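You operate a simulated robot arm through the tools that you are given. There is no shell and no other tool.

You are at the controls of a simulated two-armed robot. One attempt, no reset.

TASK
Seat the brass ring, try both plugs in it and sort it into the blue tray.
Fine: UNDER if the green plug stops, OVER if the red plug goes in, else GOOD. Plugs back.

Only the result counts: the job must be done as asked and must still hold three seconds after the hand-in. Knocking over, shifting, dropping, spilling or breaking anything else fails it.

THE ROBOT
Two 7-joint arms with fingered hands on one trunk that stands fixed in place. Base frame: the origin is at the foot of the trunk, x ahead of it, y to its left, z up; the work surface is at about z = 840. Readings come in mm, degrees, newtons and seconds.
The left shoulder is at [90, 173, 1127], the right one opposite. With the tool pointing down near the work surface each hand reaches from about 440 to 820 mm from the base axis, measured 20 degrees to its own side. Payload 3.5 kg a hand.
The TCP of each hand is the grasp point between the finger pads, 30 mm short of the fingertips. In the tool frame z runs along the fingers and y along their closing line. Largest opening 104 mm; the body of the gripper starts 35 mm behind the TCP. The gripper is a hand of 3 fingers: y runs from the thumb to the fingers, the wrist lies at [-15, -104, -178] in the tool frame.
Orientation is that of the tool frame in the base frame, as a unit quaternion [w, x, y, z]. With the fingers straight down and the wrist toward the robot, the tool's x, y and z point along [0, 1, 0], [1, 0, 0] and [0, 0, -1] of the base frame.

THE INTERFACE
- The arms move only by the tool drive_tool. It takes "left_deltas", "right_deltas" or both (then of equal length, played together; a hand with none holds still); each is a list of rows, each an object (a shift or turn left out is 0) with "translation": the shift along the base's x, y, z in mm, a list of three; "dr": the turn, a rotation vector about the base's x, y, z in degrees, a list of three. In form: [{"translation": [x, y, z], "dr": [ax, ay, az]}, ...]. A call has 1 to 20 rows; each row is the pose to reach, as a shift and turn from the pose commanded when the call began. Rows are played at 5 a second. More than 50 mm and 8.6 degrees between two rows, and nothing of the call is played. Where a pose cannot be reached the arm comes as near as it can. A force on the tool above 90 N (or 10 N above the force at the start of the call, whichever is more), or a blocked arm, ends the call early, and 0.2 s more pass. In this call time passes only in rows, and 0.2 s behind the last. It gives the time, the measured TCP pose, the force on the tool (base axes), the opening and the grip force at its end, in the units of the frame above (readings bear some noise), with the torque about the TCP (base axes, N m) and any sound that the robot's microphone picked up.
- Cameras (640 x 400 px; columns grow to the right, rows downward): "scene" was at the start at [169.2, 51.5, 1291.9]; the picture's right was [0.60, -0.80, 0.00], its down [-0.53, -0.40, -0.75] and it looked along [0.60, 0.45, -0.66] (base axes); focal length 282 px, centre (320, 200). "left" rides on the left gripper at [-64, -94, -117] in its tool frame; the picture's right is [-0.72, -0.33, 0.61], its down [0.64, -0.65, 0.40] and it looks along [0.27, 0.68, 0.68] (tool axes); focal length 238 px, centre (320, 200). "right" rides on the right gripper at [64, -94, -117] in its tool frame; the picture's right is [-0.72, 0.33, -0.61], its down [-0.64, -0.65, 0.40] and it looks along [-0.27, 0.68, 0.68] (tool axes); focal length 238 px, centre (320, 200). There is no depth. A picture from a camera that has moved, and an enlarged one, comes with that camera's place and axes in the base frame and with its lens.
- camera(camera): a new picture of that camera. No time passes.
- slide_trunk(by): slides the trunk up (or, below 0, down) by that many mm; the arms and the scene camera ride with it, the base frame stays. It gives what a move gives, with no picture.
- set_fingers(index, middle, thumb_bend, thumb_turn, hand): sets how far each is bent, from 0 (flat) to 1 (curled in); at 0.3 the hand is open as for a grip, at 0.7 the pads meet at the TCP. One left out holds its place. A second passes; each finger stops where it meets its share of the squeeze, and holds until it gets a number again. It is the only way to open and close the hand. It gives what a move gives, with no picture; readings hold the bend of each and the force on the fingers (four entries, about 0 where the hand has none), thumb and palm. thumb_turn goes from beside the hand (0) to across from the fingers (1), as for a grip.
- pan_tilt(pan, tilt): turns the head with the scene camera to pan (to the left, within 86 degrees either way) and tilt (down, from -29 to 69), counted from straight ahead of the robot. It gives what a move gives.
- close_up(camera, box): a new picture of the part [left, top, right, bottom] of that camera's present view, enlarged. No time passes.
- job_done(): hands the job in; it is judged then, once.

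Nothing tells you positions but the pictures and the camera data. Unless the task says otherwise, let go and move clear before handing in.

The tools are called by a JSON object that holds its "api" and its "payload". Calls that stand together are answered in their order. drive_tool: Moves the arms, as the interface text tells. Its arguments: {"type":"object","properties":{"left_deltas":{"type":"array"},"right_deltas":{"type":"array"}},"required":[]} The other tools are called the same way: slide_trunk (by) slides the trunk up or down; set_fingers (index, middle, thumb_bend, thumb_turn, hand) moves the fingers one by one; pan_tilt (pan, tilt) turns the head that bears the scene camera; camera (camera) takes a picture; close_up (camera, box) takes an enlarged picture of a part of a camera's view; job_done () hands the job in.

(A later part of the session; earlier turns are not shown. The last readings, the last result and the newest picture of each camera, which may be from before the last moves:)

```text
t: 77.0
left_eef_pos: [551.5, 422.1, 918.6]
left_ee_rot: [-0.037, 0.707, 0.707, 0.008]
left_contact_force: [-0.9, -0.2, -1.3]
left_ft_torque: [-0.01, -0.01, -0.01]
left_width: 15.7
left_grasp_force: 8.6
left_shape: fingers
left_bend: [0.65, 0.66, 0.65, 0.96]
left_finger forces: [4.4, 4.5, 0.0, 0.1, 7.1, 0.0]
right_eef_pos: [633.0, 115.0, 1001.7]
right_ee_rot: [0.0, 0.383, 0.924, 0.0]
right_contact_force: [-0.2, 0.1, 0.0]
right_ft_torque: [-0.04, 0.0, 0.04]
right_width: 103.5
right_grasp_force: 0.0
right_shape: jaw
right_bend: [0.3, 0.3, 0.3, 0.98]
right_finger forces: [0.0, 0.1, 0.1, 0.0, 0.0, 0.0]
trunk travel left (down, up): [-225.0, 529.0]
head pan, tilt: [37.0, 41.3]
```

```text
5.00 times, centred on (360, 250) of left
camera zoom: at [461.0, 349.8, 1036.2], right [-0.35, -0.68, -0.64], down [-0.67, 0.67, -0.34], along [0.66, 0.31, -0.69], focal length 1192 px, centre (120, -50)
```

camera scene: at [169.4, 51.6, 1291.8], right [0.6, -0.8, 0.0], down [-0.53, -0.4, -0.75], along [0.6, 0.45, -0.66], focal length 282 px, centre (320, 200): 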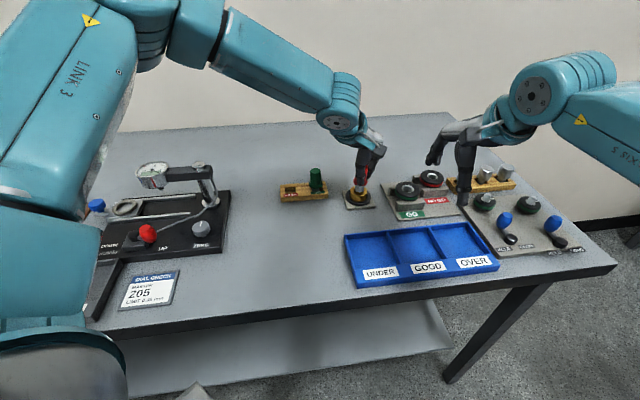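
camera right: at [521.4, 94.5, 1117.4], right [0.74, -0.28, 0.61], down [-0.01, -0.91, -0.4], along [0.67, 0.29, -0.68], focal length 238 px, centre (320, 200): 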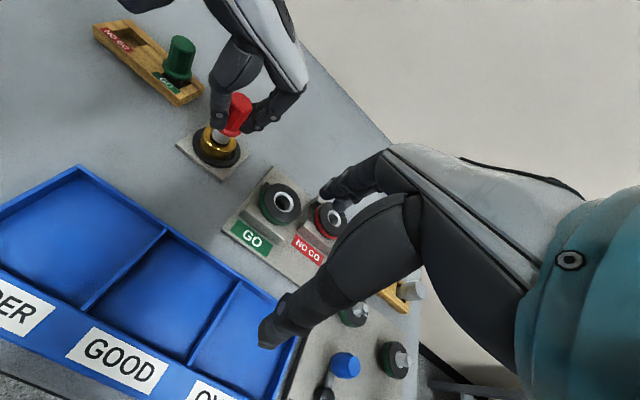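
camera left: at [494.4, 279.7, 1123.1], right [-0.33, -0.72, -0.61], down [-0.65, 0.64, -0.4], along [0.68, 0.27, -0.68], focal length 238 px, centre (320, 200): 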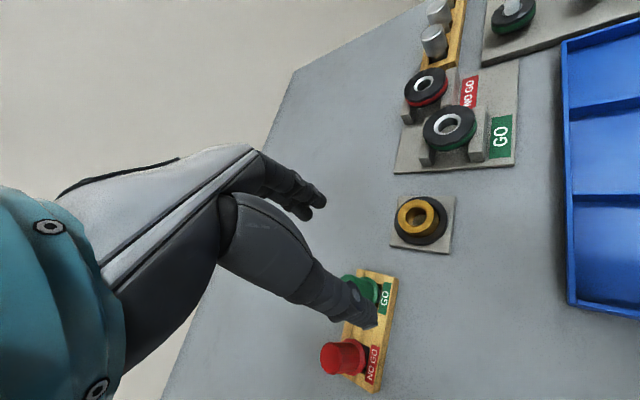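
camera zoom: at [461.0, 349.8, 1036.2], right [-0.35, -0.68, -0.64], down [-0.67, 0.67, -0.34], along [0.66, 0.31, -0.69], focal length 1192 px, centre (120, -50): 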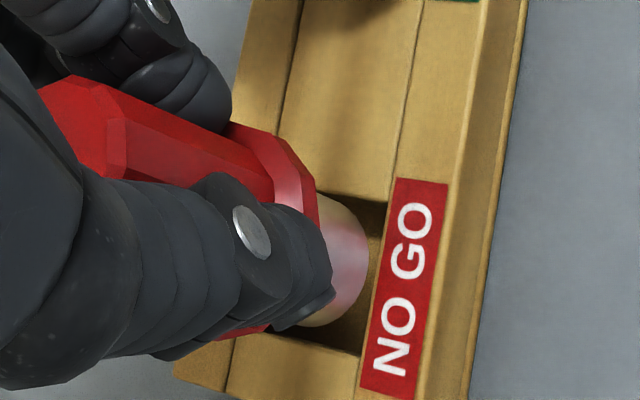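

It is centred over the pocket with about 1.5 mm clearance on each side. I'll lower in, watching the force.

{"api": "drive_tool", "payload": {"left_deltas": [{"translation": [-0.4, -0.3, -1.5]}, {"translation": [-0.4, -0.3, -3]}, {"translation": [-0.4, -0.3, -4.5]}, {"translation": [-0.4, -0.3, -6]}]}}

{"api": "close_up", "payload": {"camera": "scene", "box": [277, 172, 309, 200]}}

{"api": "close_up", "payload": {"camera": "right", "box": [110, 5, 170, 65]}}

```text
t: 78.0
left_eef_pos: [549.6, 421.5, 915.7]
left_ee_rot: [-0.035, 0.708, 0.706, 0.009]
left_contact_force: [1.2, 1.5, 5.6]
left_ft_torque: [0.04, -0.04, 0.02]
left_width: 15.5
left_grasp_force: 9.2
left_shape: fingers
left_bend: [0.65, 0.66, 0.65, 0.96]
left_finger forces: [4.4, 7.4, 0.0, 0.0, 8.2, 0.0]
right_eef_pos: [632.8, 114.2, 1001.7]
right_ee_rot: [-0.001, 0.382, 0.924, 0.0]
right_contact_force: [0.1, 0.5, 0.6]
right_ft_torque: [-0.02, -0.01, -0.02]
right_width: 103.8
right_grasp_force: 0.0
right_shape: jaw
right_bend: [0.3, 0.3, 0.3, 0.98]
right_finger forces: [0.0, 0.1, 0.0, 0.1, 0.0, 0.1]
trunk travel left (down, up): [-225.0, 529.0]
head pan, tilt: [37.0, 41.3]
```

```text
14.29 times, centred on (293, 186) of scene
camera zoom: at [168.7, 51.3, 1292.0], right [0.6, -0.8, 0.0], down [-0.53, -0.4, -0.75], along [0.6, 0.45, -0.66], focal length 4034 px, centre (706, 400)
```

zoom: 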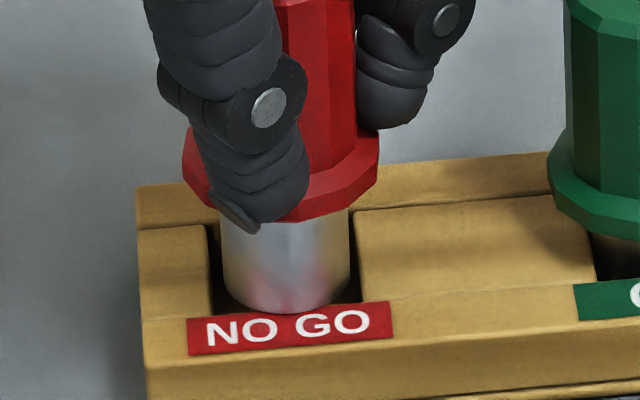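

```text
6.67 times, centred on (140, 35) of right
camera zoom: at [520.8, 94.2, 1118.0], right [0.74, -0.28, 0.61], down [-0.01, -0.91, -0.4], along [0.67, 0.29, -0.68], focal length 1589 px, centre (1520, 1300)
```

zoom: 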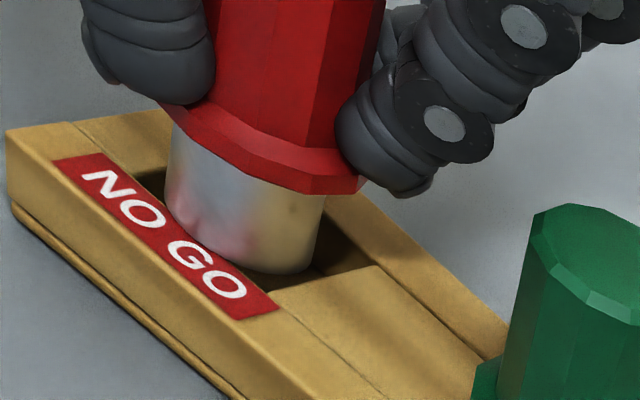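

The tip is touching the front (label) rail. I'll lift 3 mm, move back (+1.3, +1.2) and retry.

{"api": "drive_tool", "payload": {"left_deltas": [{"translation": [0, 0, 2]}, {"translation": [0, 0, 4]}, {"translation": [0.7, 0.6, 4]}, {"translation": [1.3, 1.2, 4]}]}}

{"api": "close_up", "payload": {"camera": "scene", "box": [277, 172, 309, 200]}}

{"api": "close_up", "payload": {"camera": "right", "box": [110, 5, 170, 65]}}

```text
t: 79.0
left_eef_pos: [550.5, 422.8, 918.4]
left_ee_rot: [-0.036, 0.707, 0.706, 0.008]
left_contact_force: [0.2, 0.2, -1.2]
left_ft_torque: [-0.04, 0.0, 0.0]
left_width: 15.9
left_grasp_force: 8.9
left_shape: fingers
left_bend: [0.65, 0.66, 0.65, 0.96]
left_finger forces: [4.3, 4.7, 0.0, 0.0, 7.5, 0.0]
right_eef_pos: [632.2, 114.4, 1001.1]
right_ee_rot: [0.0, 0.383, 0.924, -0.001]
right_contact_force: [0.9, -1.1, 0.7]
right_ft_torque: [-0.02, 0.0, -0.02]
right_width: 103.5
right_grasp_force: 0.1
right_shape: jaw
right_bend: [0.3, 0.3, 0.3, 0.98]
right_finger forces: [0.0, 0.0, 0.0, 0.0, 0.1, 0.0]
trunk travel left (down, up): [-225.0, 529.0]
head pan, tilt: [37.0, 41.3]
```

```text
14.29 times, centred on (293, 186) of scene
camera zoom: at [169.3, 51.6, 1291.8], right [0.6, -0.8, 0.0], down [-0.53, -0.4, -0.75], along [0.6, 0.45, -0.66], focal length 4034 px, centre (706, 400)
```

zoom: 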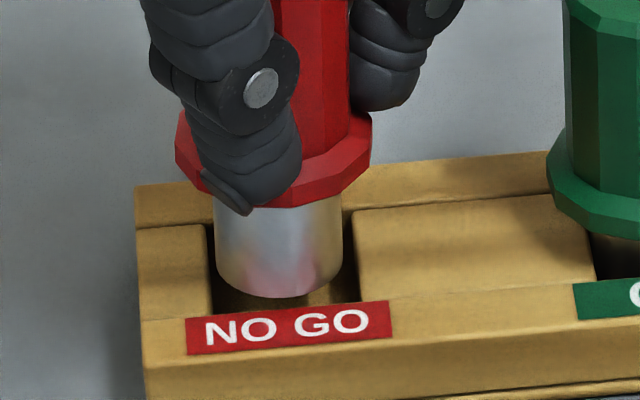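

```text
6.67 times, centred on (140, 35) of right
camera zoom: at [521.3, 94.4, 1117.6], right [0.74, -0.28, 0.61], down [-0.01, -0.91, -0.4], along [0.67, 0.29, -0.68], focal length 1589 px, centre (1520, 1300)
```

zoom: 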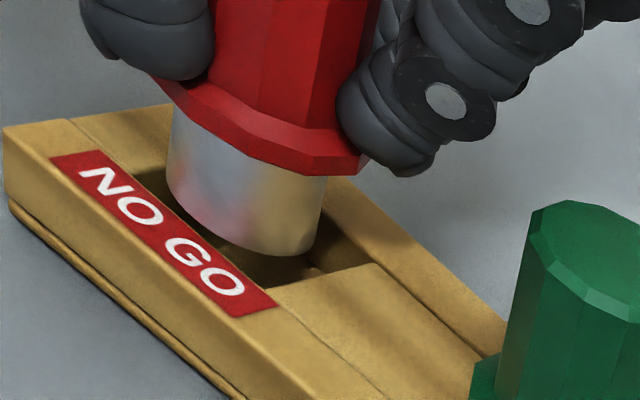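

Re-evaluating with both views, the plug sits a few mm higher than I assumed and about (-2.6, -1.8) off centre. I'll correct that.

{"api": "drive_tool", "payload": {"left_deltas": [{"translation": [1.2, 0.9, 0]}, {"translation": [2.5, 1.8, 0]}]}}

{"api": "close_up", "payload": {"camera": "scene", "box": [277, 172, 309, 200]}}

{"api": "close_up", "payload": {"camera": "right", "box": [110, 5, 170, 65]}}

{"api": "close_up", "payload": {"camera": "left", "box": [320, 210, 400, 290]}}

```text
t: 79.6
left_eef_pos: [552.8, 424.5, 917.5]
left_ee_rot: [-0.037, 0.707, 0.707, 0.008]
left_contact_force: [0.1, -0.8, -0.6]
left_ft_torque: [0.01, -0.03, 0.03]
left_width: 15.5
left_grasp_force: 8.3
left_shape: fingers
left_bend: [0.65, 0.66, 0.65, 0.96]
left_finger forces: [4.4, 4.9, 0.0, 0.0, 7.5, 0.0]
right_eef_pos: [632.6, 114.8, 1002.3]
right_ee_rot: [0.0, 0.383, 0.924, 0.0]
right_contact_force: [0.3, -0.4, -0.5]
right_ft_torque: [-0.01, -0.01, -0.01]
right_width: 103.4
right_grasp_force: 0.1
right_shape: jaw
right_bend: [0.3, 0.3, 0.3, 0.98]
right_finger forces: [0.0, 0.1, 0.1, 0.0, 0.0, 0.0]
trunk travel left (down, up): [-225.0, 529.0]
head pan, tilt: [37.0, 41.3]
```

```text
14.29 times, centred on (293, 186) of scene
camera zoom: at [169.3, 51.6, 1291.8], right [0.6, -0.8, 0.0], down [-0.53, -0.4, -0.75], along [0.6, 0.45, -0.66], focal length 4034 px, centre (706, 400)
```

zoom: 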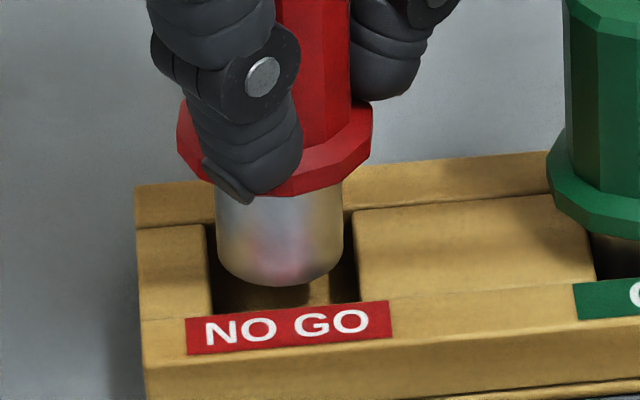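

```text
6.67 times, centred on (140, 35) of right
camera zoom: at [521.3, 94.4, 1117.6], right [0.74, -0.28, 0.61], down [-0.01, -0.91, -0.4], along [0.67, 0.29, -0.68], focal length 1589 px, centre (1520, 1300)
```

zoom: 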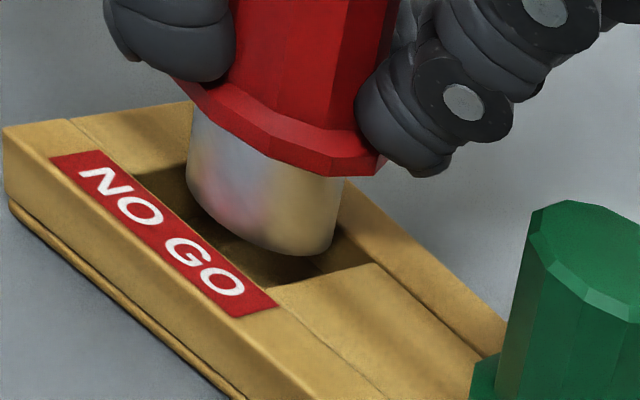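

```text
5.00 times, centred on (360, 250) of left
camera zoom: at [463.2, 353.1, 1033.9], right [-0.35, -0.68, -0.64], down [-0.67, 0.67, -0.34], along [0.66, 0.31, -0.69], focal length 1192 px, centre (120, -50)
```

zoom: 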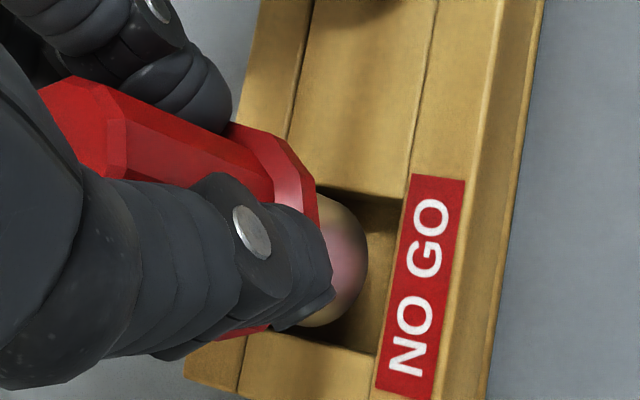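

It is now centred in both views. I'll lower slowly again.

{"api": "drive_tool", "payload": {"left_deltas": [{"translation": [0.1, -0.5, -1.5]}, {"translation": [0.1, -0.5, -3]}, {"translation": [0.1, -0.5, -4.5]}, {"translation": [0.1, -0.5, -6]}]}}

{"api": "close_up", "payload": {"camera": "scene", "box": [277, 172, 309, 200]}}

{"api": "close_up", "payload": {"camera": "right", "box": [110, 5, 170, 65]}}

```text
t: 80.6
left_eef_pos: [552.6, 424.3, 912.5]
left_ee_rot: [-0.037, 0.708, 0.706, 0.008]
left_contact_force: [-0.3, 0.9, -1.6]
left_ft_torque: [0.01, 0.02, -0.01]
left_width: 15.8
left_grasp_force: 9.1
left_shape: fingers
left_bend: [0.65, 0.66, 0.65, 0.96]
left_finger forces: [4.3, 4.9, 0.1, 0.0, 7.5, 0.0]
right_eef_pos: [632.6, 114.9, 1000.9]
right_ee_rot: [0.0, 0.383, 0.924, 0.0]
right_contact_force: [0.2, -0.7, -0.1]
right_ft_torque: [-0.04, -0.01, -0.03]
right_width: 103.6
right_grasp_force: 0.1
right_shape: jaw
right_bend: [0.3, 0.3, 0.3, 0.98]
right_finger forces: [0.0, 0.0, 0.1, 0.1, 0.0, 0.1]
trunk travel left (down, up): [-225.0, 529.0]
head pan, tilt: [37.0, 41.3]
```

```text
14.29 times, centred on (293, 186) of scene
camera zoom: at [169.3, 51.6, 1291.8], right [0.6, -0.8, 0.0], down [-0.53, -0.4, -0.75], along [0.6, 0.45, -0.66], focal length 4034 px, centre (706, 400)
```

zoom: 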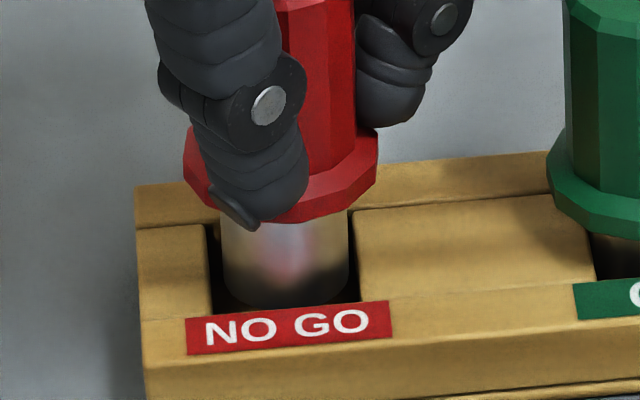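

```text
6.67 times, centred on (140, 35) of right
camera zoom: at [521.3, 94.4, 1117.6], right [0.74, -0.28, 0.61], down [-0.01, -0.91, -0.4], along [0.67, 0.29, -0.68], focal length 1589 px, centre (1520, 1300)
```

zoom: 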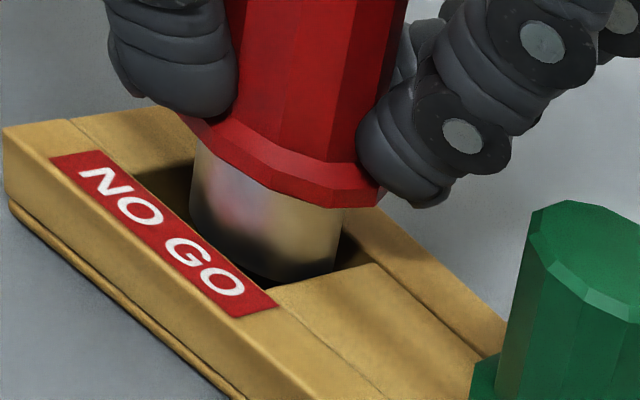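

It is in the pocket with no contact, so I'll continue down to the floor.

{"api": "drive_tool", "payload": {"left_deltas": [{"translation": [0, 0, -2]}, {"translation": [0, 0, -4]}, {"translation": [0, 0, -6]}, {"translation": [0, 0, -8]}]}}

{"api": "close_up", "payload": {"camera": "scene", "box": [277, 172, 309, 200]}}

{"api": "close_up", "payload": {"camera": "right", "box": [110, 5, 170, 65]}}

```text
t: 81.6
left_eef_pos: [553.1, 424.5, 904.2]
left_ee_rot: [-0.036, 0.707, 0.706, 0.009]
left_contact_force: [-0.2, -0.1, -1.3]
left_ft_torque: [-0.01, 0.03, 0.02]
left_width: 15.6
left_grasp_force: 9.1
left_shape: fingers
left_bend: [0.65, 0.66, 0.65, 0.96]
left_finger forces: [4.4, 5.0, 0.0, 0.0, 7.6, 0.1]
right_eef_pos: [633.3, 115.1, 1002.1]
right_ee_rot: [0.0, 0.383, 0.924, 0.0]
right_contact_force: [0.4, 0.7, -0.5]
right_ft_torque: [0.03, -0.01, -0.01]
right_width: 103.6
right_grasp_force: 0.2
right_shape: jaw
right_bend: [0.3, 0.3, 0.3, 0.98]
right_finger forces: [0.0, 0.0, 0.1, 0.1, 0.0, 0.1]
trunk travel left (down, up): [-225.0, 529.0]
head pan, tilt: [37.0, 41.3]
```

```text
14.29 times, centred on (293, 186) of scene
camera zoom: at [169.3, 51.6, 1291.8], right [0.6, -0.8, 0.0], down [-0.53, -0.4, -0.75], along [0.6, 0.45, -0.66], focal length 4034 px, centre (706, 400)
```

zoom: 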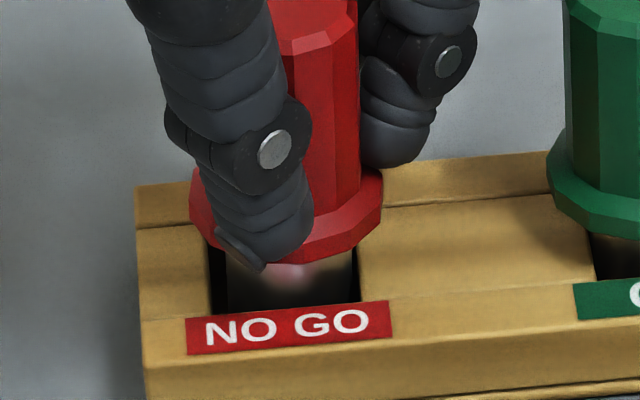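

```text
6.67 times, centred on (140, 35) of right
camera zoom: at [521.3, 94.4, 1117.6], right [0.74, -0.28, 0.61], down [-0.01, -0.91, -0.4], along [0.67, 0.29, -0.68], focal length 1589 px, centre (1520, 1300)
```

zoom: 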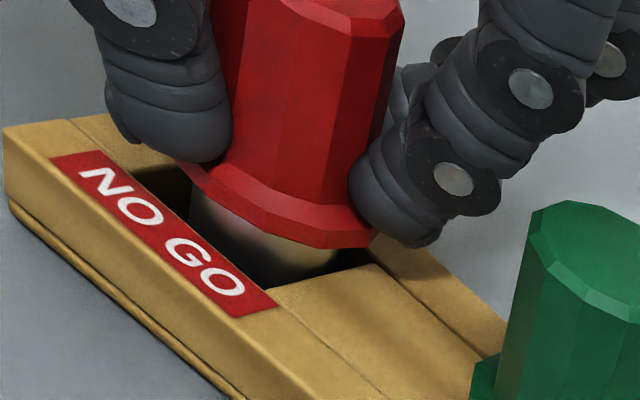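

{"api": "drive_tool", "payload": {"left_deltas": [{"translation": [0, 0, -0.7]}, {"translation": [0, 0, -1.4]}, {"translation": [0, 0, -2.1]}]}}

{"api": "close_up", "payload": {"camera": "scene", "box": [277, 172, 309, 200]}}

```text
t: 82.4
left_eef_pos: [553.5, 424.1, 903.9]
left_ee_rot: [-0.036, 0.708, 0.705, 0.009]
left_contact_force: [-0.5, -0.3, 5.8]
left_ft_torque: [0.02, 0.04, -0.02]
left_width: 15.3
left_grasp_force: 10.9
left_shape: fingers
left_bend: [0.65, 0.66, 0.65, 0.96]
left_finger forces: [4.0, 8.2, 0.0, 0.0, 9.1, 0.1]
right_eef_pos: [631.9, 115.6, 1001.8]
right_ee_rot: [0.0, 0.383, 0.924, 0.0]
right_contact_force: [-0.5, -0.4, 0.2]
right_ft_torque: [0.04, -0.01, 0.03]
right_width: 103.5
right_grasp_force: 0.1
right_shape: jaw
right_bend: [0.3, 0.3, 0.3, 0.98]
right_finger forces: [0.0, 0.0, 0.0, 0.0, 0.0, 0.0]
trunk travel left (down, up): [-225.0, 529.0]
head pan, tilt: [37.0, 41.3]
```

```text
14.29 times, centred on (293, 186) of scene
camera zoom: at [168.6, 51.2, 1292.0], right [0.6, -0.8, 0.0], down [-0.53, -0.4, -0.75], along [0.6, 0.45, -0.66], focal length 4034 px, centre (706, 400)
```

zoom: 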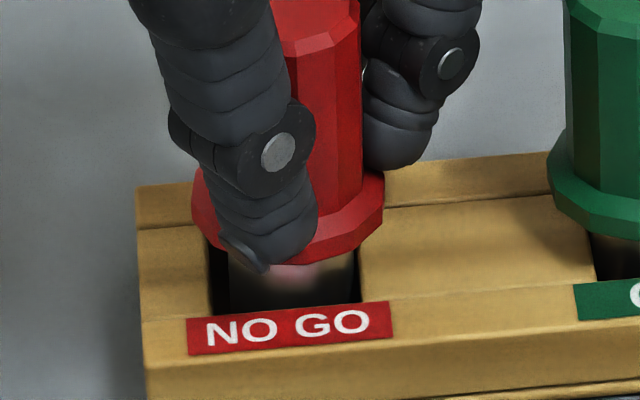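

The plug has bottomed. I'll relieve the pressure and release in stages.

{"api": "drive_tool", "payload": {"left_deltas": [{"translation": [0, 0, 0.7]}]}}

{"api": "set_fingers", "payload": {"hand": "left", "index": 0.58, "middle": 0.58, "thumb_bend": 0.58}}

{"api": "close_up", "payload": {"camera": "scene", "box": [270, 160, 320, 205]}}

{"api": "close_up", "payload": {"camera": "right", "box": [100, 0, 190, 80]}}

```text
t: 82.8
left_eef_pos: [553.4, 424.2, 903.1]
left_ee_rot: [-0.036, 0.707, 0.706, 0.009]
left_contact_force: [0.6, -0.5, 4.7]
left_ft_torque: [0.04, -0.03, -0.02]
left_width: 15.7
left_grasp_force: 10.6
left_shape: fingers
left_bend: [0.65, 0.66, 0.65, 0.96]
left_finger forces: [4.3, 7.8, 0.0, 0.1, 8.6, 0.0]
right_eef_pos: [632.2, 114.9, 1002.5]
right_ee_rot: [0.0, 0.383, 0.924, 0.0]
right_contact_force: [0.0, -0.5, 0.1]
right_ft_torque: [0.0, -0.02, 0.03]
right_width: 103.6
right_grasp_force: 0.0
right_shape: jaw
right_bend: [0.3, 0.3, 0.3, 0.98]
right_finger forces: [0.0, 0.0, 0.1, 0.0, 0.0, 0.1]
trunk travel left (down, up): [-225.0, 529.0]
head pan, tilt: [37.0, 41.3]
```

```text
t: 83.8
left_eef_pos: [554.5, 424.8, 902.6]
left_ee_rot: [-0.037, 0.707, 0.706, 0.008]
left_contact_force: [-0.6, 0.1, 0.8]
left_ft_torque: [0.01, -0.01, -0.03]
left_width: 33.3
left_grasp_force: 0.1
left_shape: fingers
left_bend: [0.57, 0.57, 0.57, 0.97]
left_finger forces: [0.1, 0.0, 0.1, 0.0, 0.1, 0.1]
right_eef_pos: [632.7, 115.2, 1002.4]
right_ee_rot: [0.0, 0.383, 0.924, 0.0]
right_contact_force: [-0.1, 1.4, -0.2]
right_ft_torque: [0.01, -0.04, 0.05]
right_width: 103.7
right_grasp_force: 0.0
right_shape: jaw
right_bend: [0.3, 0.3, 0.3, 0.98]
right_finger forces: [0.1, 0.0, 0.0, 0.0, 0.0, 0.0]
trunk travel left (down, up): [-225.0, 529.0]
head pan, tilt: [37.0, 41.3]
```

```text
8.89 times, centred on (295, 182) of scene
camera zoom: at [169.2, 51.5, 1291.8], right [0.6, -0.8, 0.0], down [-0.53, -0.4, -0.75], along [0.6, 0.45, -0.66], focal length 2510 px, centre (542, 356)
```

zoom: 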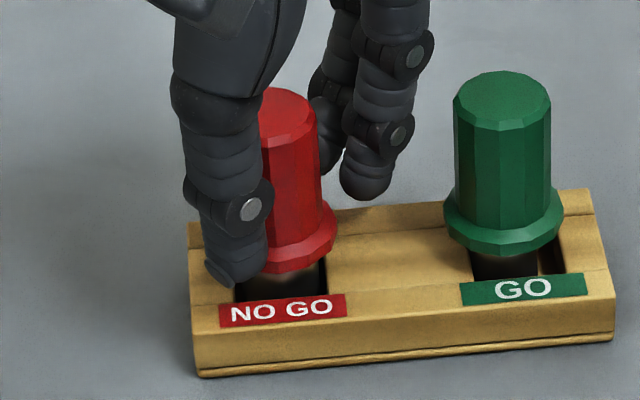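

```text
5.00 times, centred on (145, 40) of right
camera zoom: at [521.3, 94.4, 1117.6], right [0.74, -0.28, 0.61], down [-0.01, -0.91, -0.4], along [0.67, 0.29, -0.68], focal length 1192 px, centre (1195, 1000)
```

zoom: 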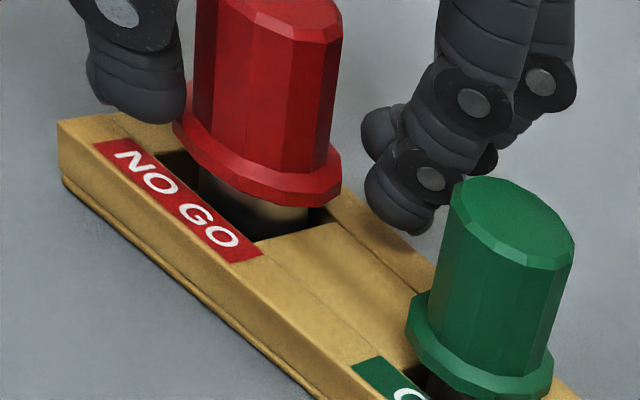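

{"api": "set_fingers", "payload": {"hand": "left", "index": 0.53, "middle": 0.53, "thumb_bend": 0.52}}

{"api": "drive_tool", "payload": {"left_deltas": [{"translation": [0, 0, 10]}, {"translation": [0, 0, 25]}, {"translation": [0, 0, 45]}, {"translation": [0, 0, 70]}]}}

{"api": "close_up", "payload": {"camera": "scene", "box": [260, 150, 390, 220]}}

{"api": "close_up", "payload": {"camera": "right", "box": [80, 0, 260, 190]}}

```text
t: 84.8
left_eef_pos: [553.6, 424.9, 903.1]
left_ee_rot: [-0.036, 0.708, 0.706, 0.008]
left_contact_force: [0.1, 0.5, 0.0]
left_ft_torque: [0.0, -0.01, -0.02]
left_width: 44.8
left_grasp_force: 0.2
left_shape: fingers
left_bend: [0.53, 0.53, 0.52, 0.97]
left_finger forces: [0.1, 0.0, 0.1, 0.1, 0.1, 0.0]
right_eef_pos: [633.3, 115.0, 1001.4]
right_ee_rot: [0.0, 0.383, 0.924, 0.0]
right_contact_force: [-0.3, -0.7, 0.8]
right_ft_torque: [0.02, -0.01, -0.01]
right_width: 103.7
right_grasp_force: 0.0
right_shape: jaw
right_bend: [0.3, 0.3, 0.3, 0.98]
right_finger forces: [0.0, 0.0, 0.0, 0.1, 0.0, 0.0]
trunk travel left (down, up): [-225.0, 529.0]
head pan, tilt: [37.0, 41.3]
```

```text
t: 85.8
left_eef_pos: [553.5, 423.8, 972.2]
left_ee_rot: [-0.036, 0.708, 0.706, 0.007]
left_contact_force: [-0.3, -0.7, -0.7]
left_ft_torque: [-0.02, 0.03, 0.0]
left_width: 44.9
left_grasp_force: 0.0
left_shape: fingers
left_bend: [0.53, 0.53, 0.52, 0.97]
left_finger forces: [0.1, 0.0, 0.0, 0.0, 0.0, 0.1]
right_eef_pos: [632.8, 115.2, 1002.4]
right_ee_rot: [0.0, 0.383, 0.924, 0.0]
right_contact_force: [-0.4, 0.0, 0.0]
right_ft_torque: [0.0, -0.02, -0.03]
right_width: 103.6
right_grasp_force: 0.0
right_shape: jaw
right_bend: [0.3, 0.3, 0.3, 0.98]
right_finger forces: [0.0, 0.0, 0.0, 0.0, 0.0, 0.0]
trunk travel left (down, up): [-225.0, 529.0]
head pan, tilt: [37.0, 41.3]
```

```text
4.92 times, centred on (325, 185) of scene
camera zoom: at [168.9, 51.3, 1291.9], right [0.6, -0.8, 0.0], down [-0.53, -0.4, -0.75], along [0.6, 0.45, -0.66], focal length 1390 px, centre (295, 274)
```

zoom: 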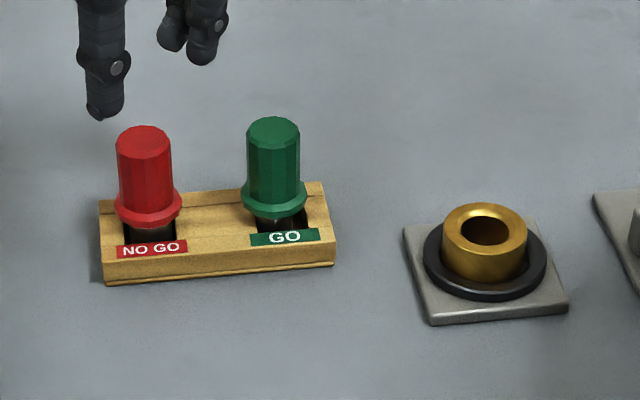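

```text
2.11 times, centred on (170, 95) of right
camera zoom: at [521.0, 94.2, 1117.9], right [0.74, -0.28, 0.61], down [-0.01, -0.91, -0.4], along [0.67, 0.29, -0.68], focal length 502 px, centre (636, 421)
```

zoom: 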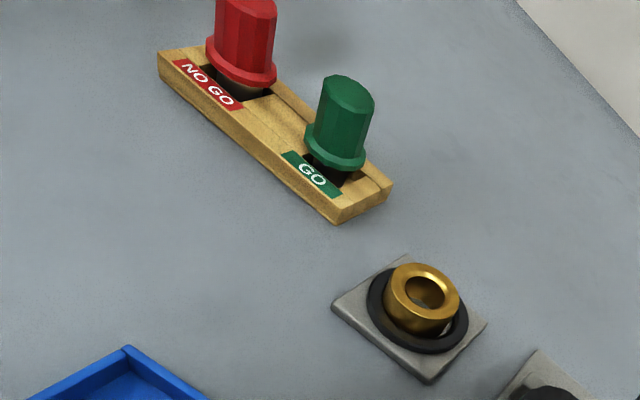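

Both plugs are back in their pockets and the ring is still seated. The ring goes to OVER, so I'll first clear the right hand out of the way and straighten the left hand.

{"api": "drive_tool", "payload": {"right_deltas": [{"translation": [-10, -6, 15], "dr": [0, 0, -7.5]}, {"translation": [-24, -14, 28], "dr": [0, 0, -15]}, {"translation": [-39, -24, 40], "dr": [0, 0, -22.5]}, {"translation": [-54, -34, 52], "dr": [0, 0, -30]}, {"translation": [-69, -50, 62], "dr": [0, 0, -37.5]}, {"translation": [-84, -70, 72], "dr": [0, 0, -45]}, {"translation": [-98, -90, 82], "dr": [0, 0, -52.5]}, {"translation": [-112, -110, 85], "dr": [0, 0, -60]}, {"translation": [-125, -150, 85], "dr": [0, 0, -60]}, {"translation": [-140, -190, 85], "dr": [0, 0, -60]}, {"translation": [-155, -230, 85], "dr": [0, 0, -60]}, {"translation": [-170, -270, 85], "dr": [0, 0, -60]}], "left_deltas": [{"translation": [0, 0, 0], "dr": [-0.5, -0.3, 0]}, {"translation": [0, 0, 0], "dr": [-1.0, -0.6, 0]}, {"translation": [0, 0, 0], "dr": [-1.5, -1.0, 0]}, {"translation": [0, 0, 0], "dr": [-2.0, -1.3, 0]}, {"translation": [0, 0, 0], "dr": [-2.5, -1.6, 0]}, {"translation": [0, 0, 0], "dr": [-3.0, -2.0, 0]}, {"translation": [0, 0, 0], "dr": [-3.6, -2.3, 0]}, {"translation": [0, 0, 0], "dr": [-3.6, -2.3, 0]}, {"translation": [0, 0, 0], "dr": [-3.6, -2.3, 0]}, {"translation": [0, 0, 0], "dr": [-3.6, -2.3, 0]}, {"translation": [0, 0, 0], "dr": [-3.6, -2.3, 0]}, {"translation": [0, 0, 0], "dr": [-3.6, -2.3, 0]}]}}

{"api": "camera", "payload": {"camera": "scene"}}

{"api": "close_up", "payload": {"camera": "scene", "box": [335, 170, 515, 290]}}

```text
t: 88.4
left_eef_pos: [553.8, 422.8, 973.1]
left_ee_rot: [0.001, 0.707, 0.707, 0.0]
left_contact_force: [1.1, 0.6, 0.5]
left_ft_torque: [0.03, -0.01, -0.02]
left_width: 45.3
left_grasp_force: 0.2
left_shape: fingers
left_bend: [0.53, 0.53, 0.52, 0.97]
left_finger forces: [0.0, 0.0, 0.0, 0.0, 0.1, 0.1]
right_eef_pos: [461.5, -157.9, 1085.6]
right_ee_rot: [0.0, 0.793, 0.609, 0.0]
right_contact_force: [0.1, -0.4, 0.1]
right_ft_torque: [0.01, -0.01, 0.03]
right_width: 103.6
right_grasp_force: 0.2
right_shape: jaw
right_bend: [0.3, 0.3, 0.3, 0.98]
right_finger forces: [0.1, 0.1, 0.0, 0.0, 0.0, 0.1]
trunk travel left (down, up): [-225.0, 529.0]
head pan, tilt: [37.0, 41.3]
```

```text
taken
camera scene: at [168.9, 50.9, 1291.9], right [0.6, -0.8, 0.0], down [-0.53, -0.4, -0.75], along [0.6, 0.45, -0.66], focal length 282 px, centre (320, 200)
```

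scene: 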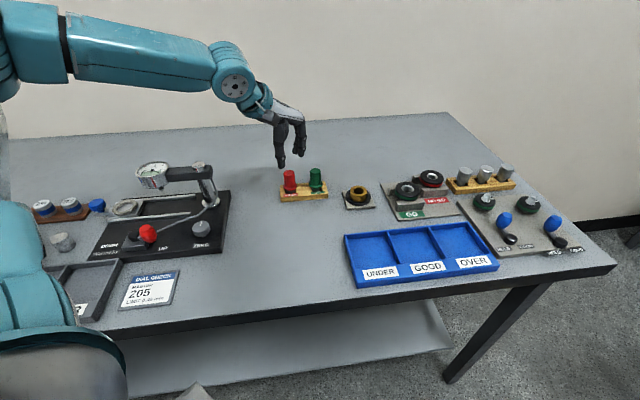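

```text
3.33 times, centred on (425, 230) of scene
camera zoom: at [168.9, 50.9, 1291.9], right [0.6, -0.8, 0.0], down [-0.53, -0.4, -0.75], along [0.6, 0.45, -0.66], focal length 941 px, centre (-30, 100)
```

zoom: 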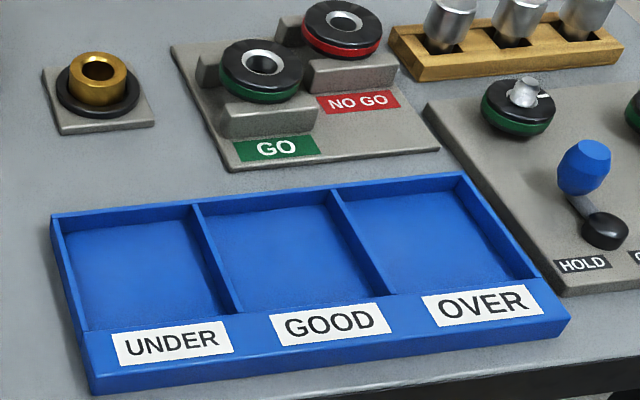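

The right hand is clear. I'll look closely at the OVER bin's geometry and wall height.

{"api": "close_up", "payload": {"camera": "scene", "box": [425, 215, 510, 275]}}

{"api": "close_up", "payload": {"camera": "scene", "box": [340, 225, 400, 290]}}

{"api": "camera", "payload": {"camera": "right"}}

```text
6.67 times, centred on (468, 245) of scene
camera zoom: at [168.9, 50.9, 1291.9], right [0.6, -0.8, 0.0], down [-0.53, -0.4, -0.75], along [0.6, 0.45, -0.66], focal length 1882 px, centre (-663, -100)
```

zoom: 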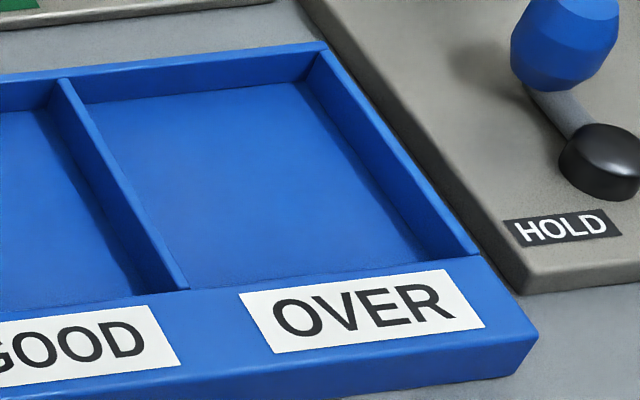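

```text
6.15 times, centred on (370, 258) of scene
camera zoom: at [168.9, 50.9, 1291.9], right [0.6, -0.8, 0.0], down [-0.53, -0.4, -0.75], along [0.6, 0.45, -0.66], focal length 1738 px, centre (12, -154)
```

zoom: 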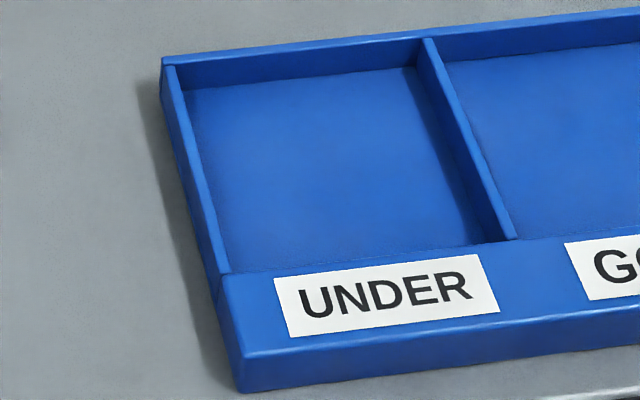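

```text
taken
camera right: at [388.3, -70.7, 1201.8], right [0.13, -0.78, 0.61], down [-0.8, -0.45, -0.41], along [0.59, -0.44, -0.68], focal length 238 px, centre (320, 200)
```

right: 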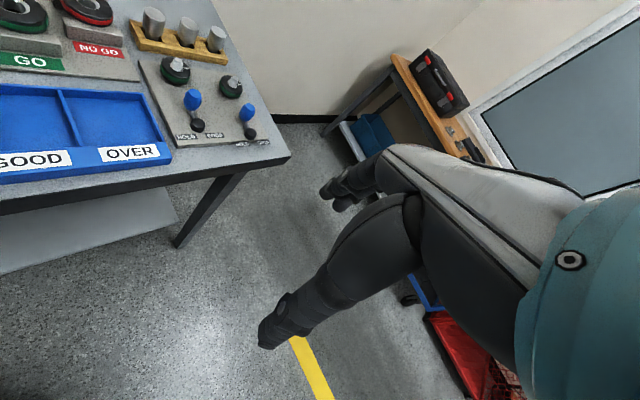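

The bin walls are about 12 mm high and the OVER bin centre is near (642, 54). I'll bring the left hand over the seated ring, with the fingers opened enough to straddle it.

{"api": "drive_tool", "payload": {"left_deltas": [{"translation": [19, -35, 5]}, {"translation": [38, -70, 5]}, {"translation": [58, -104, 5]}, {"translation": [77.2, -138.5, 5]}, {"translation": [77.2, -138.5, -20]}, {"translation": [77.2, -138.5, -40]}]}}

{"api": "set_fingers", "payload": {"hand": "left", "index": 0.42, "middle": 0.42, "thumb_bend": 0.42}}

{"api": "close_up", "payload": {"camera": "scene", "box": [330, 150, 390, 210]}}

{"api": "close_up", "payload": {"camera": "left", "box": [240, 160, 420, 320]}}

```text
t: 89.8
left_eef_pos: [631.2, 284.8, 931.4]
left_ee_rot: [0.0, 0.708, 0.706, 0.0]
left_contact_force: [-0.5, -0.9, -0.4]
left_ft_torque: [0.0, -0.01, 0.0]
left_width: 44.9
left_grasp_force: 0.0
left_shape: fingers
left_bend: [0.53, 0.53, 0.52, 0.97]
left_finger forces: [0.1, 0.0, 0.0, 0.1, 0.0, 0.0]
right_eef_pos: [463.5, -155.9, 1085.1]
right_ee_rot: [0.0, 0.792, 0.61, 0.0]
right_contact_force: [0.3, -1.2, -0.7]
right_ft_torque: [0.02, 0.03, 0.05]
right_width: 103.8
right_grasp_force: 0.0
right_shape: jaw
right_bend: [0.3, 0.3, 0.3, 0.98]
right_finger forces: [0.1, 0.0, 0.0, 0.0, 0.0, 0.0]
trunk travel left (down, up): [-225.0, 529.0]
head pan, tilt: [37.0, 41.3]
```

```text
t: 90.8
left_eef_pos: [631.0, 286.5, 933.1]
left_ee_rot: [0.0, 0.708, 0.707, 0.0]
left_contact_force: [0.5, 0.1, 0.3]
left_ft_torque: [0.02, -0.01, -0.03]
left_width: 72.5
left_grasp_force: 0.1
left_shape: fingers
left_bend: [0.42, 0.42, 0.42, 0.97]
left_finger forces: [0.1, 0.0, 0.0, 0.0, 0.0, 0.0]
right_eef_pos: [463.0, -155.6, 1085.8]
right_ee_rot: [0.001, 0.793, 0.609, 0.0]
right_contact_force: [0.5, -0.3, 0.8]
right_ft_torque: [0.04, 0.01, 0.03]
right_width: 103.5
right_grasp_force: 0.1
right_shape: jaw
right_bend: [0.3, 0.3, 0.3, 0.98]
right_finger forces: [0.0, 0.0, 0.1, 0.0, 0.0, 0.0]
trunk travel left (down, up): [-225.0, 529.0]
head pan, tilt: [37.0, 41.3]
```

```text
6.67 times, centred on (360, 180) of scene
camera zoom: at [169.2, 51.5, 1291.9], right [0.6, -0.8, 0.0], down [-0.53, -0.4, -0.75], along [0.6, 0.45, -0.66], focal length 1882 px, centre (53, 333)
```

zoom: 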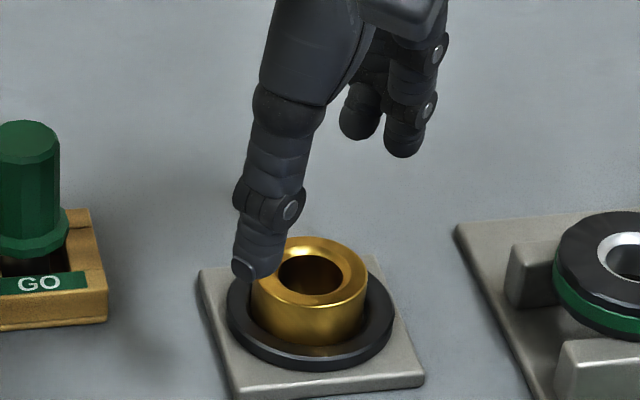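

```text
2.50 times, centred on (330, 240) of left
camera zoom: at [536.3, 221.2, 1049.2], right [-0.33, -0.72, -0.61], down [-0.65, 0.64, -0.4], along [0.68, 0.27, -0.68], focal length 596 px, centre (295, 100)
```

zoom: 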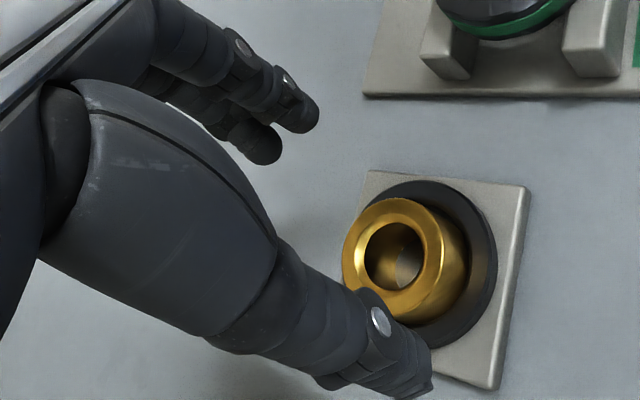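

The fingers are centred over the ring. I'll descend so the tips straddle only the ring's upper half.

{"api": "drive_tool", "payload": {"left_deltas": [{"translation": [0, -1, -13]}, {"translation": [0, -1, -26]}, {"translation": [0, -1, -38]}]}}

{"api": "close_up", "payload": {"camera": "scene", "box": [335, 160, 385, 210]}}

{"api": "close_up", "payload": {"camera": "left", "box": [250, 170, 390, 300]}}

```text
t: 91.6
left_eef_pos: [630.8, 284.2, 895.1]
left_ee_rot: [0.0, 0.707, 0.707, 0.0]
left_contact_force: [0.9, 0.2, -0.1]
left_ft_torque: [-0.02, -0.02, 0.0]
left_width: 72.0
left_grasp_force: 0.1
left_shape: fingers
left_bend: [0.42, 0.42, 0.42, 0.97]
left_finger forces: [0.0, 0.1, 0.1, 0.0, 0.0, 0.0]
right_eef_pos: [464.4, -156.3, 1086.2]
right_ee_rot: [-0.001, 0.794, 0.608, 0.0]
right_contact_force: [0.1, 0.1, -0.3]
right_ft_torque: [0.0, 0.01, 0.0]
right_width: 103.4
right_grasp_force: 0.1
right_shape: jaw
right_bend: [0.3, 0.3, 0.3, 0.98]
right_finger forces: [0.0, 0.0, 0.0, 0.0, 0.1, 0.1]
trunk travel left (down, up): [-225.0, 529.0]
head pan, tilt: [37.0, 41.3]
```

```text
8.00 times, centred on (360, 185) of scene
camera zoom: at [169.3, 51.5, 1291.8], right [0.6, -0.8, 0.0], down [-0.53, -0.4, -0.75], along [0.6, 0.45, -0.66], focal length 2259 px, centre (0, 320)
```

zoom: 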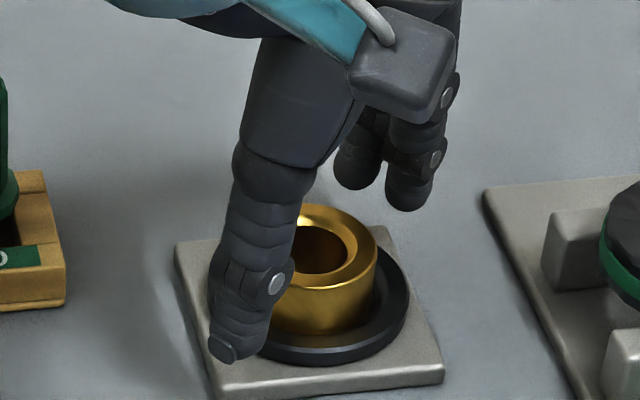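

```text
3.08 times, centred on (320, 235) of left
camera zoom: at [536.1, 220.1, 1011.6], right [-0.33, -0.72, -0.61], down [-0.65, 0.64, -0.4], along [0.68, 0.27, -0.68], focal length 733 px, centre (320, 92)
```

zoom: 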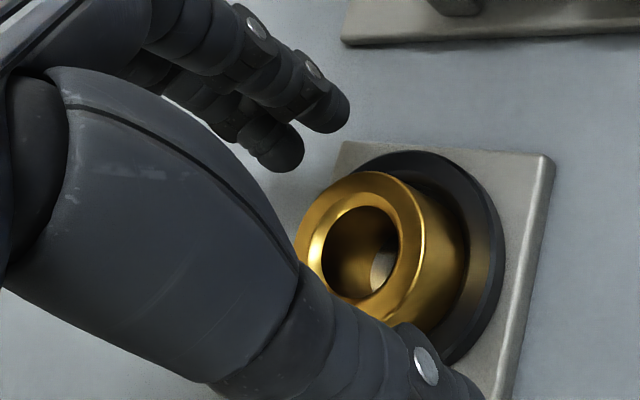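

{"api": "set_fingers", "payload": {"hand": "left", "index": 0.55, "middle": 0.55, "thumb_bend": 0.55}}

{"api": "close_up", "payload": {"camera": "scene", "box": [340, 170, 380, 210]}}

{"api": "close_up", "payload": {"camera": "left", "box": [280, 190, 390, 290]}}

```text
t: 92.6
left_eef_pos: [630.3, 284.3, 895.5]
left_ee_rot: [0.0, 0.708, 0.706, 0.0]
left_contact_force: [-0.1, 0.4, 0.6]
left_ft_torque: [0.01, 0.0, 0.0]
left_width: 39.7
left_grasp_force: 0.1
left_shape: fingers
left_bend: [0.55, 0.55, 0.55, 0.97]
left_finger forces: [0.0, 0.0, 0.1, 0.0, 0.1, 0.0]
right_eef_pos: [463.1, -155.8, 1085.8]
right_ee_rot: [0.001, 0.793, 0.609, 0.0]
right_contact_force: [-0.7, -0.7, -0.2]
right_ft_torque: [0.04, 0.01, 0.0]
right_width: 103.4
right_grasp_force: 0.1
right_shape: jaw
right_bend: [0.3, 0.3, 0.3, 0.98]
right_finger forces: [0.0, 0.1, 0.0, 0.0, 0.0, 0.0]
trunk travel left (down, up): [-225.0, 529.0]
head pan, tilt: [37.0, 41.3]
```

```text
10.00 times, centred on (360, 190) of scene
camera zoom: at [169.2, 51.5, 1291.9], right [0.6, -0.8, 0.0], down [-0.53, -0.4, -0.75], along [0.6, 0.45, -0.66], focal length 2824 px, centre (-80, 300)
```

zoom: 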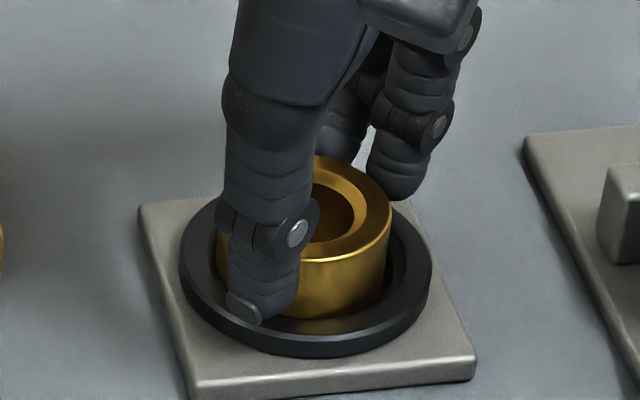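

```text
4.00 times, centred on (335, 240) of left
camera zoom: at [536.0, 220.0, 1011.9], right [-0.33, -0.72, -0.61], down [-0.65, 0.64, -0.4], along [0.68, 0.27, -0.68], focal length 953 px, centre (260, 40)
```

zoom: 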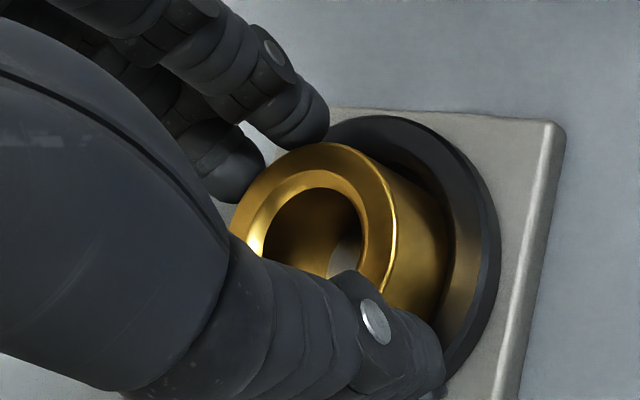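

{"api": "set_fingers", "payload": {"hand": "left", "index": 0.6, "middle": 0.6, "thumb_bend": 0.6}}

{"api": "close_up", "payload": {"camera": "left", "box": [280, 190, 390, 290]}}

```text
t: 93.6
left_eef_pos: [630.5, 283.9, 896.1]
left_ee_rot: [0.0, 0.708, 0.706, 0.001]
left_contact_force: [0.8, 0.6, -0.3]
left_ft_torque: [-0.03, 0.02, 0.0]
left_width: 32.0
left_grasp_force: 2.4
left_shape: fingers
left_bend: [0.58, 0.59, 0.57, 0.97]
left_finger forces: [1.2, 1.3, 0.1, 0.1, 1.9, 0.1]
right_eef_pos: [461.9, -155.8, 1085.1]
right_ee_rot: [0.001, 0.793, 0.609, -0.001]
right_contact_force: [0.7, 1.2, -0.5]
right_ft_torque: [-0.01, 0.0, 0.0]
right_width: 103.4
right_grasp_force: 0.0
right_shape: jaw
right_bend: [0.3, 0.3, 0.3, 0.98]
right_finger forces: [0.1, 0.0, 0.0, 0.0, 0.1, 0.0]
trunk travel left (down, up): [-225.0, 529.0]
head pan, tilt: [37.0, 41.3]
```

```text
4.00 times, centred on (335, 240) of left
camera zoom: at [536.0, 220.0, 1011.8], right [-0.33, -0.72, -0.61], down [-0.65, 0.64, -0.4], along [0.68, 0.27, -0.68], focal length 953 px, centre (260, 40)
```

zoom: 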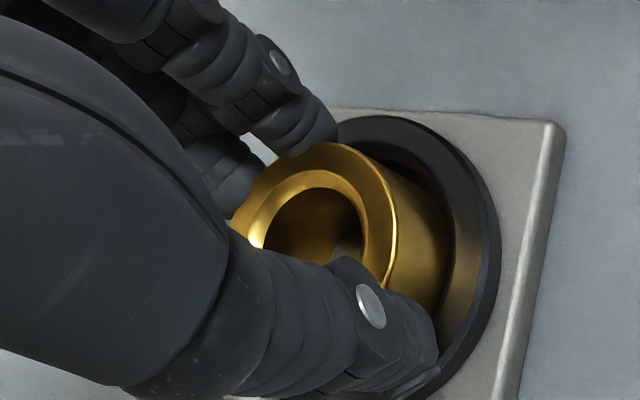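

Balanced light contact. I'll tighten moderately and lift a few millimetres to test the hold.

{"api": "set_fingers", "payload": {"hand": "left", "index": 0.67, "middle": 0.67, "thumb_bend": 0.69}}

{"api": "drive_tool", "payload": {"left_deltas": [{"translation": [0, 0, 3]}, {"translation": [0, 0, 6]}, {"translation": [0, 0, 12]}]}}

{"api": "close_up", "payload": {"camera": "scene", "box": [340, 165, 380, 205]}}

{"api": "close_up", "payload": {"camera": "left", "box": [280, 190, 390, 290]}}

```text
t: 94.6
left_eef_pos: [630.6, 285.3, 896.0]
left_ee_rot: [0.0, 0.708, 0.706, 0.0]
left_contact_force: [5.1, 0.7, 0.4]
left_ft_torque: [0.05, -0.13, -0.06]
left_width: 29.4
left_grasp_force: 10.6
left_shape: fingers
left_bend: [0.6, 0.61, 0.6, 0.97]
left_finger forces: [6.5, 6.7, 0.0, 0.0, 7.8, 0.0]
right_eef_pos: [463.5, -156.0, 1086.3]
right_ee_rot: [0.0, 0.793, 0.609, 0.0]
right_contact_force: [0.7, -0.4, 0.2]
right_ft_torque: [0.01, -0.01, -0.01]
right_width: 103.6
right_grasp_force: 0.0
right_shape: jaw
right_bend: [0.3, 0.3, 0.3, 0.98]
right_finger forces: [0.0, 0.0, 0.0, 0.0, 0.0, 0.0]
trunk travel left (down, up): [-225.0, 529.0]
head pan, tilt: [37.0, 41.3]
```

```text
t: 95.4
left_eef_pos: [631.7, 283.5, 907.0]
left_ee_rot: [-0.001, 0.708, 0.707, 0.0]
left_contact_force: [1.3, -0.4, -1.5]
left_ft_torque: [0.0, 0.01, -0.01]
left_width: 29.4
left_grasp_force: 10.4
left_shape: fingers
left_bend: [0.6, 0.62, 0.6, 0.96]
left_finger forces: [5.0, 5.1, 0.1, 0.0, 9.9, 0.1]
right_eef_pos: [462.6, -156.2, 1085.8]
right_ee_rot: [0.001, 0.793, 0.609, 0.0]
right_contact_force: [0.3, 0.3, -0.3]
right_ft_torque: [0.01, -0.02, 0.01]
right_width: 103.6
right_grasp_force: 0.0
right_shape: jaw
right_bend: [0.3, 0.3, 0.3, 0.98]
right_finger forces: [0.0, 0.1, 0.1, 0.0, 0.1, 0.1]
trunk travel left (down, up): [-225.0, 529.0]
head pan, tilt: [37.0, 41.3]
```

```text
10.00 times, centred on (360, 185) of scene
camera zoom: at [169.3, 51.6, 1291.8], right [0.6, -0.8, 0.0], down [-0.53, -0.4, -0.75], along [0.6, 0.45, -0.66], focal length 2824 px, centre (-80, 350)
```

zoom: 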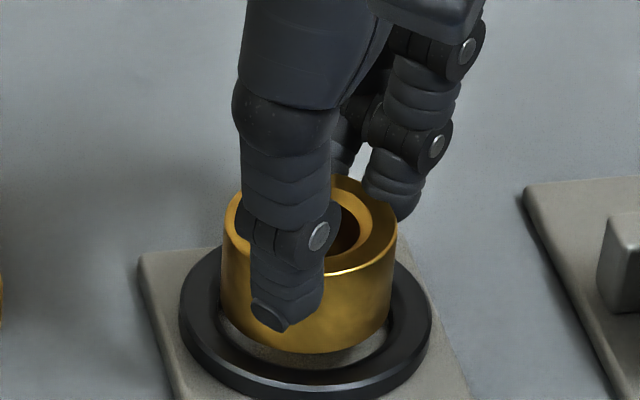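

```text
4.00 times, centred on (335, 240) of left
camera zoom: at [536.4, 220.1, 1023.7], right [-0.33, -0.72, -0.61], down [-0.65, 0.64, -0.4], along [0.68, 0.27, -0.68], focal length 953 px, centre (260, 40)
```

zoom: 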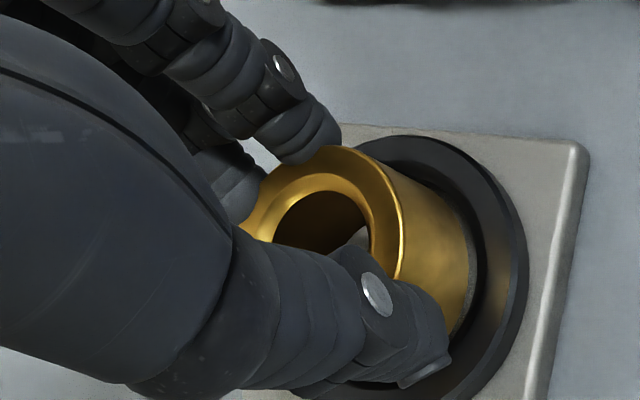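

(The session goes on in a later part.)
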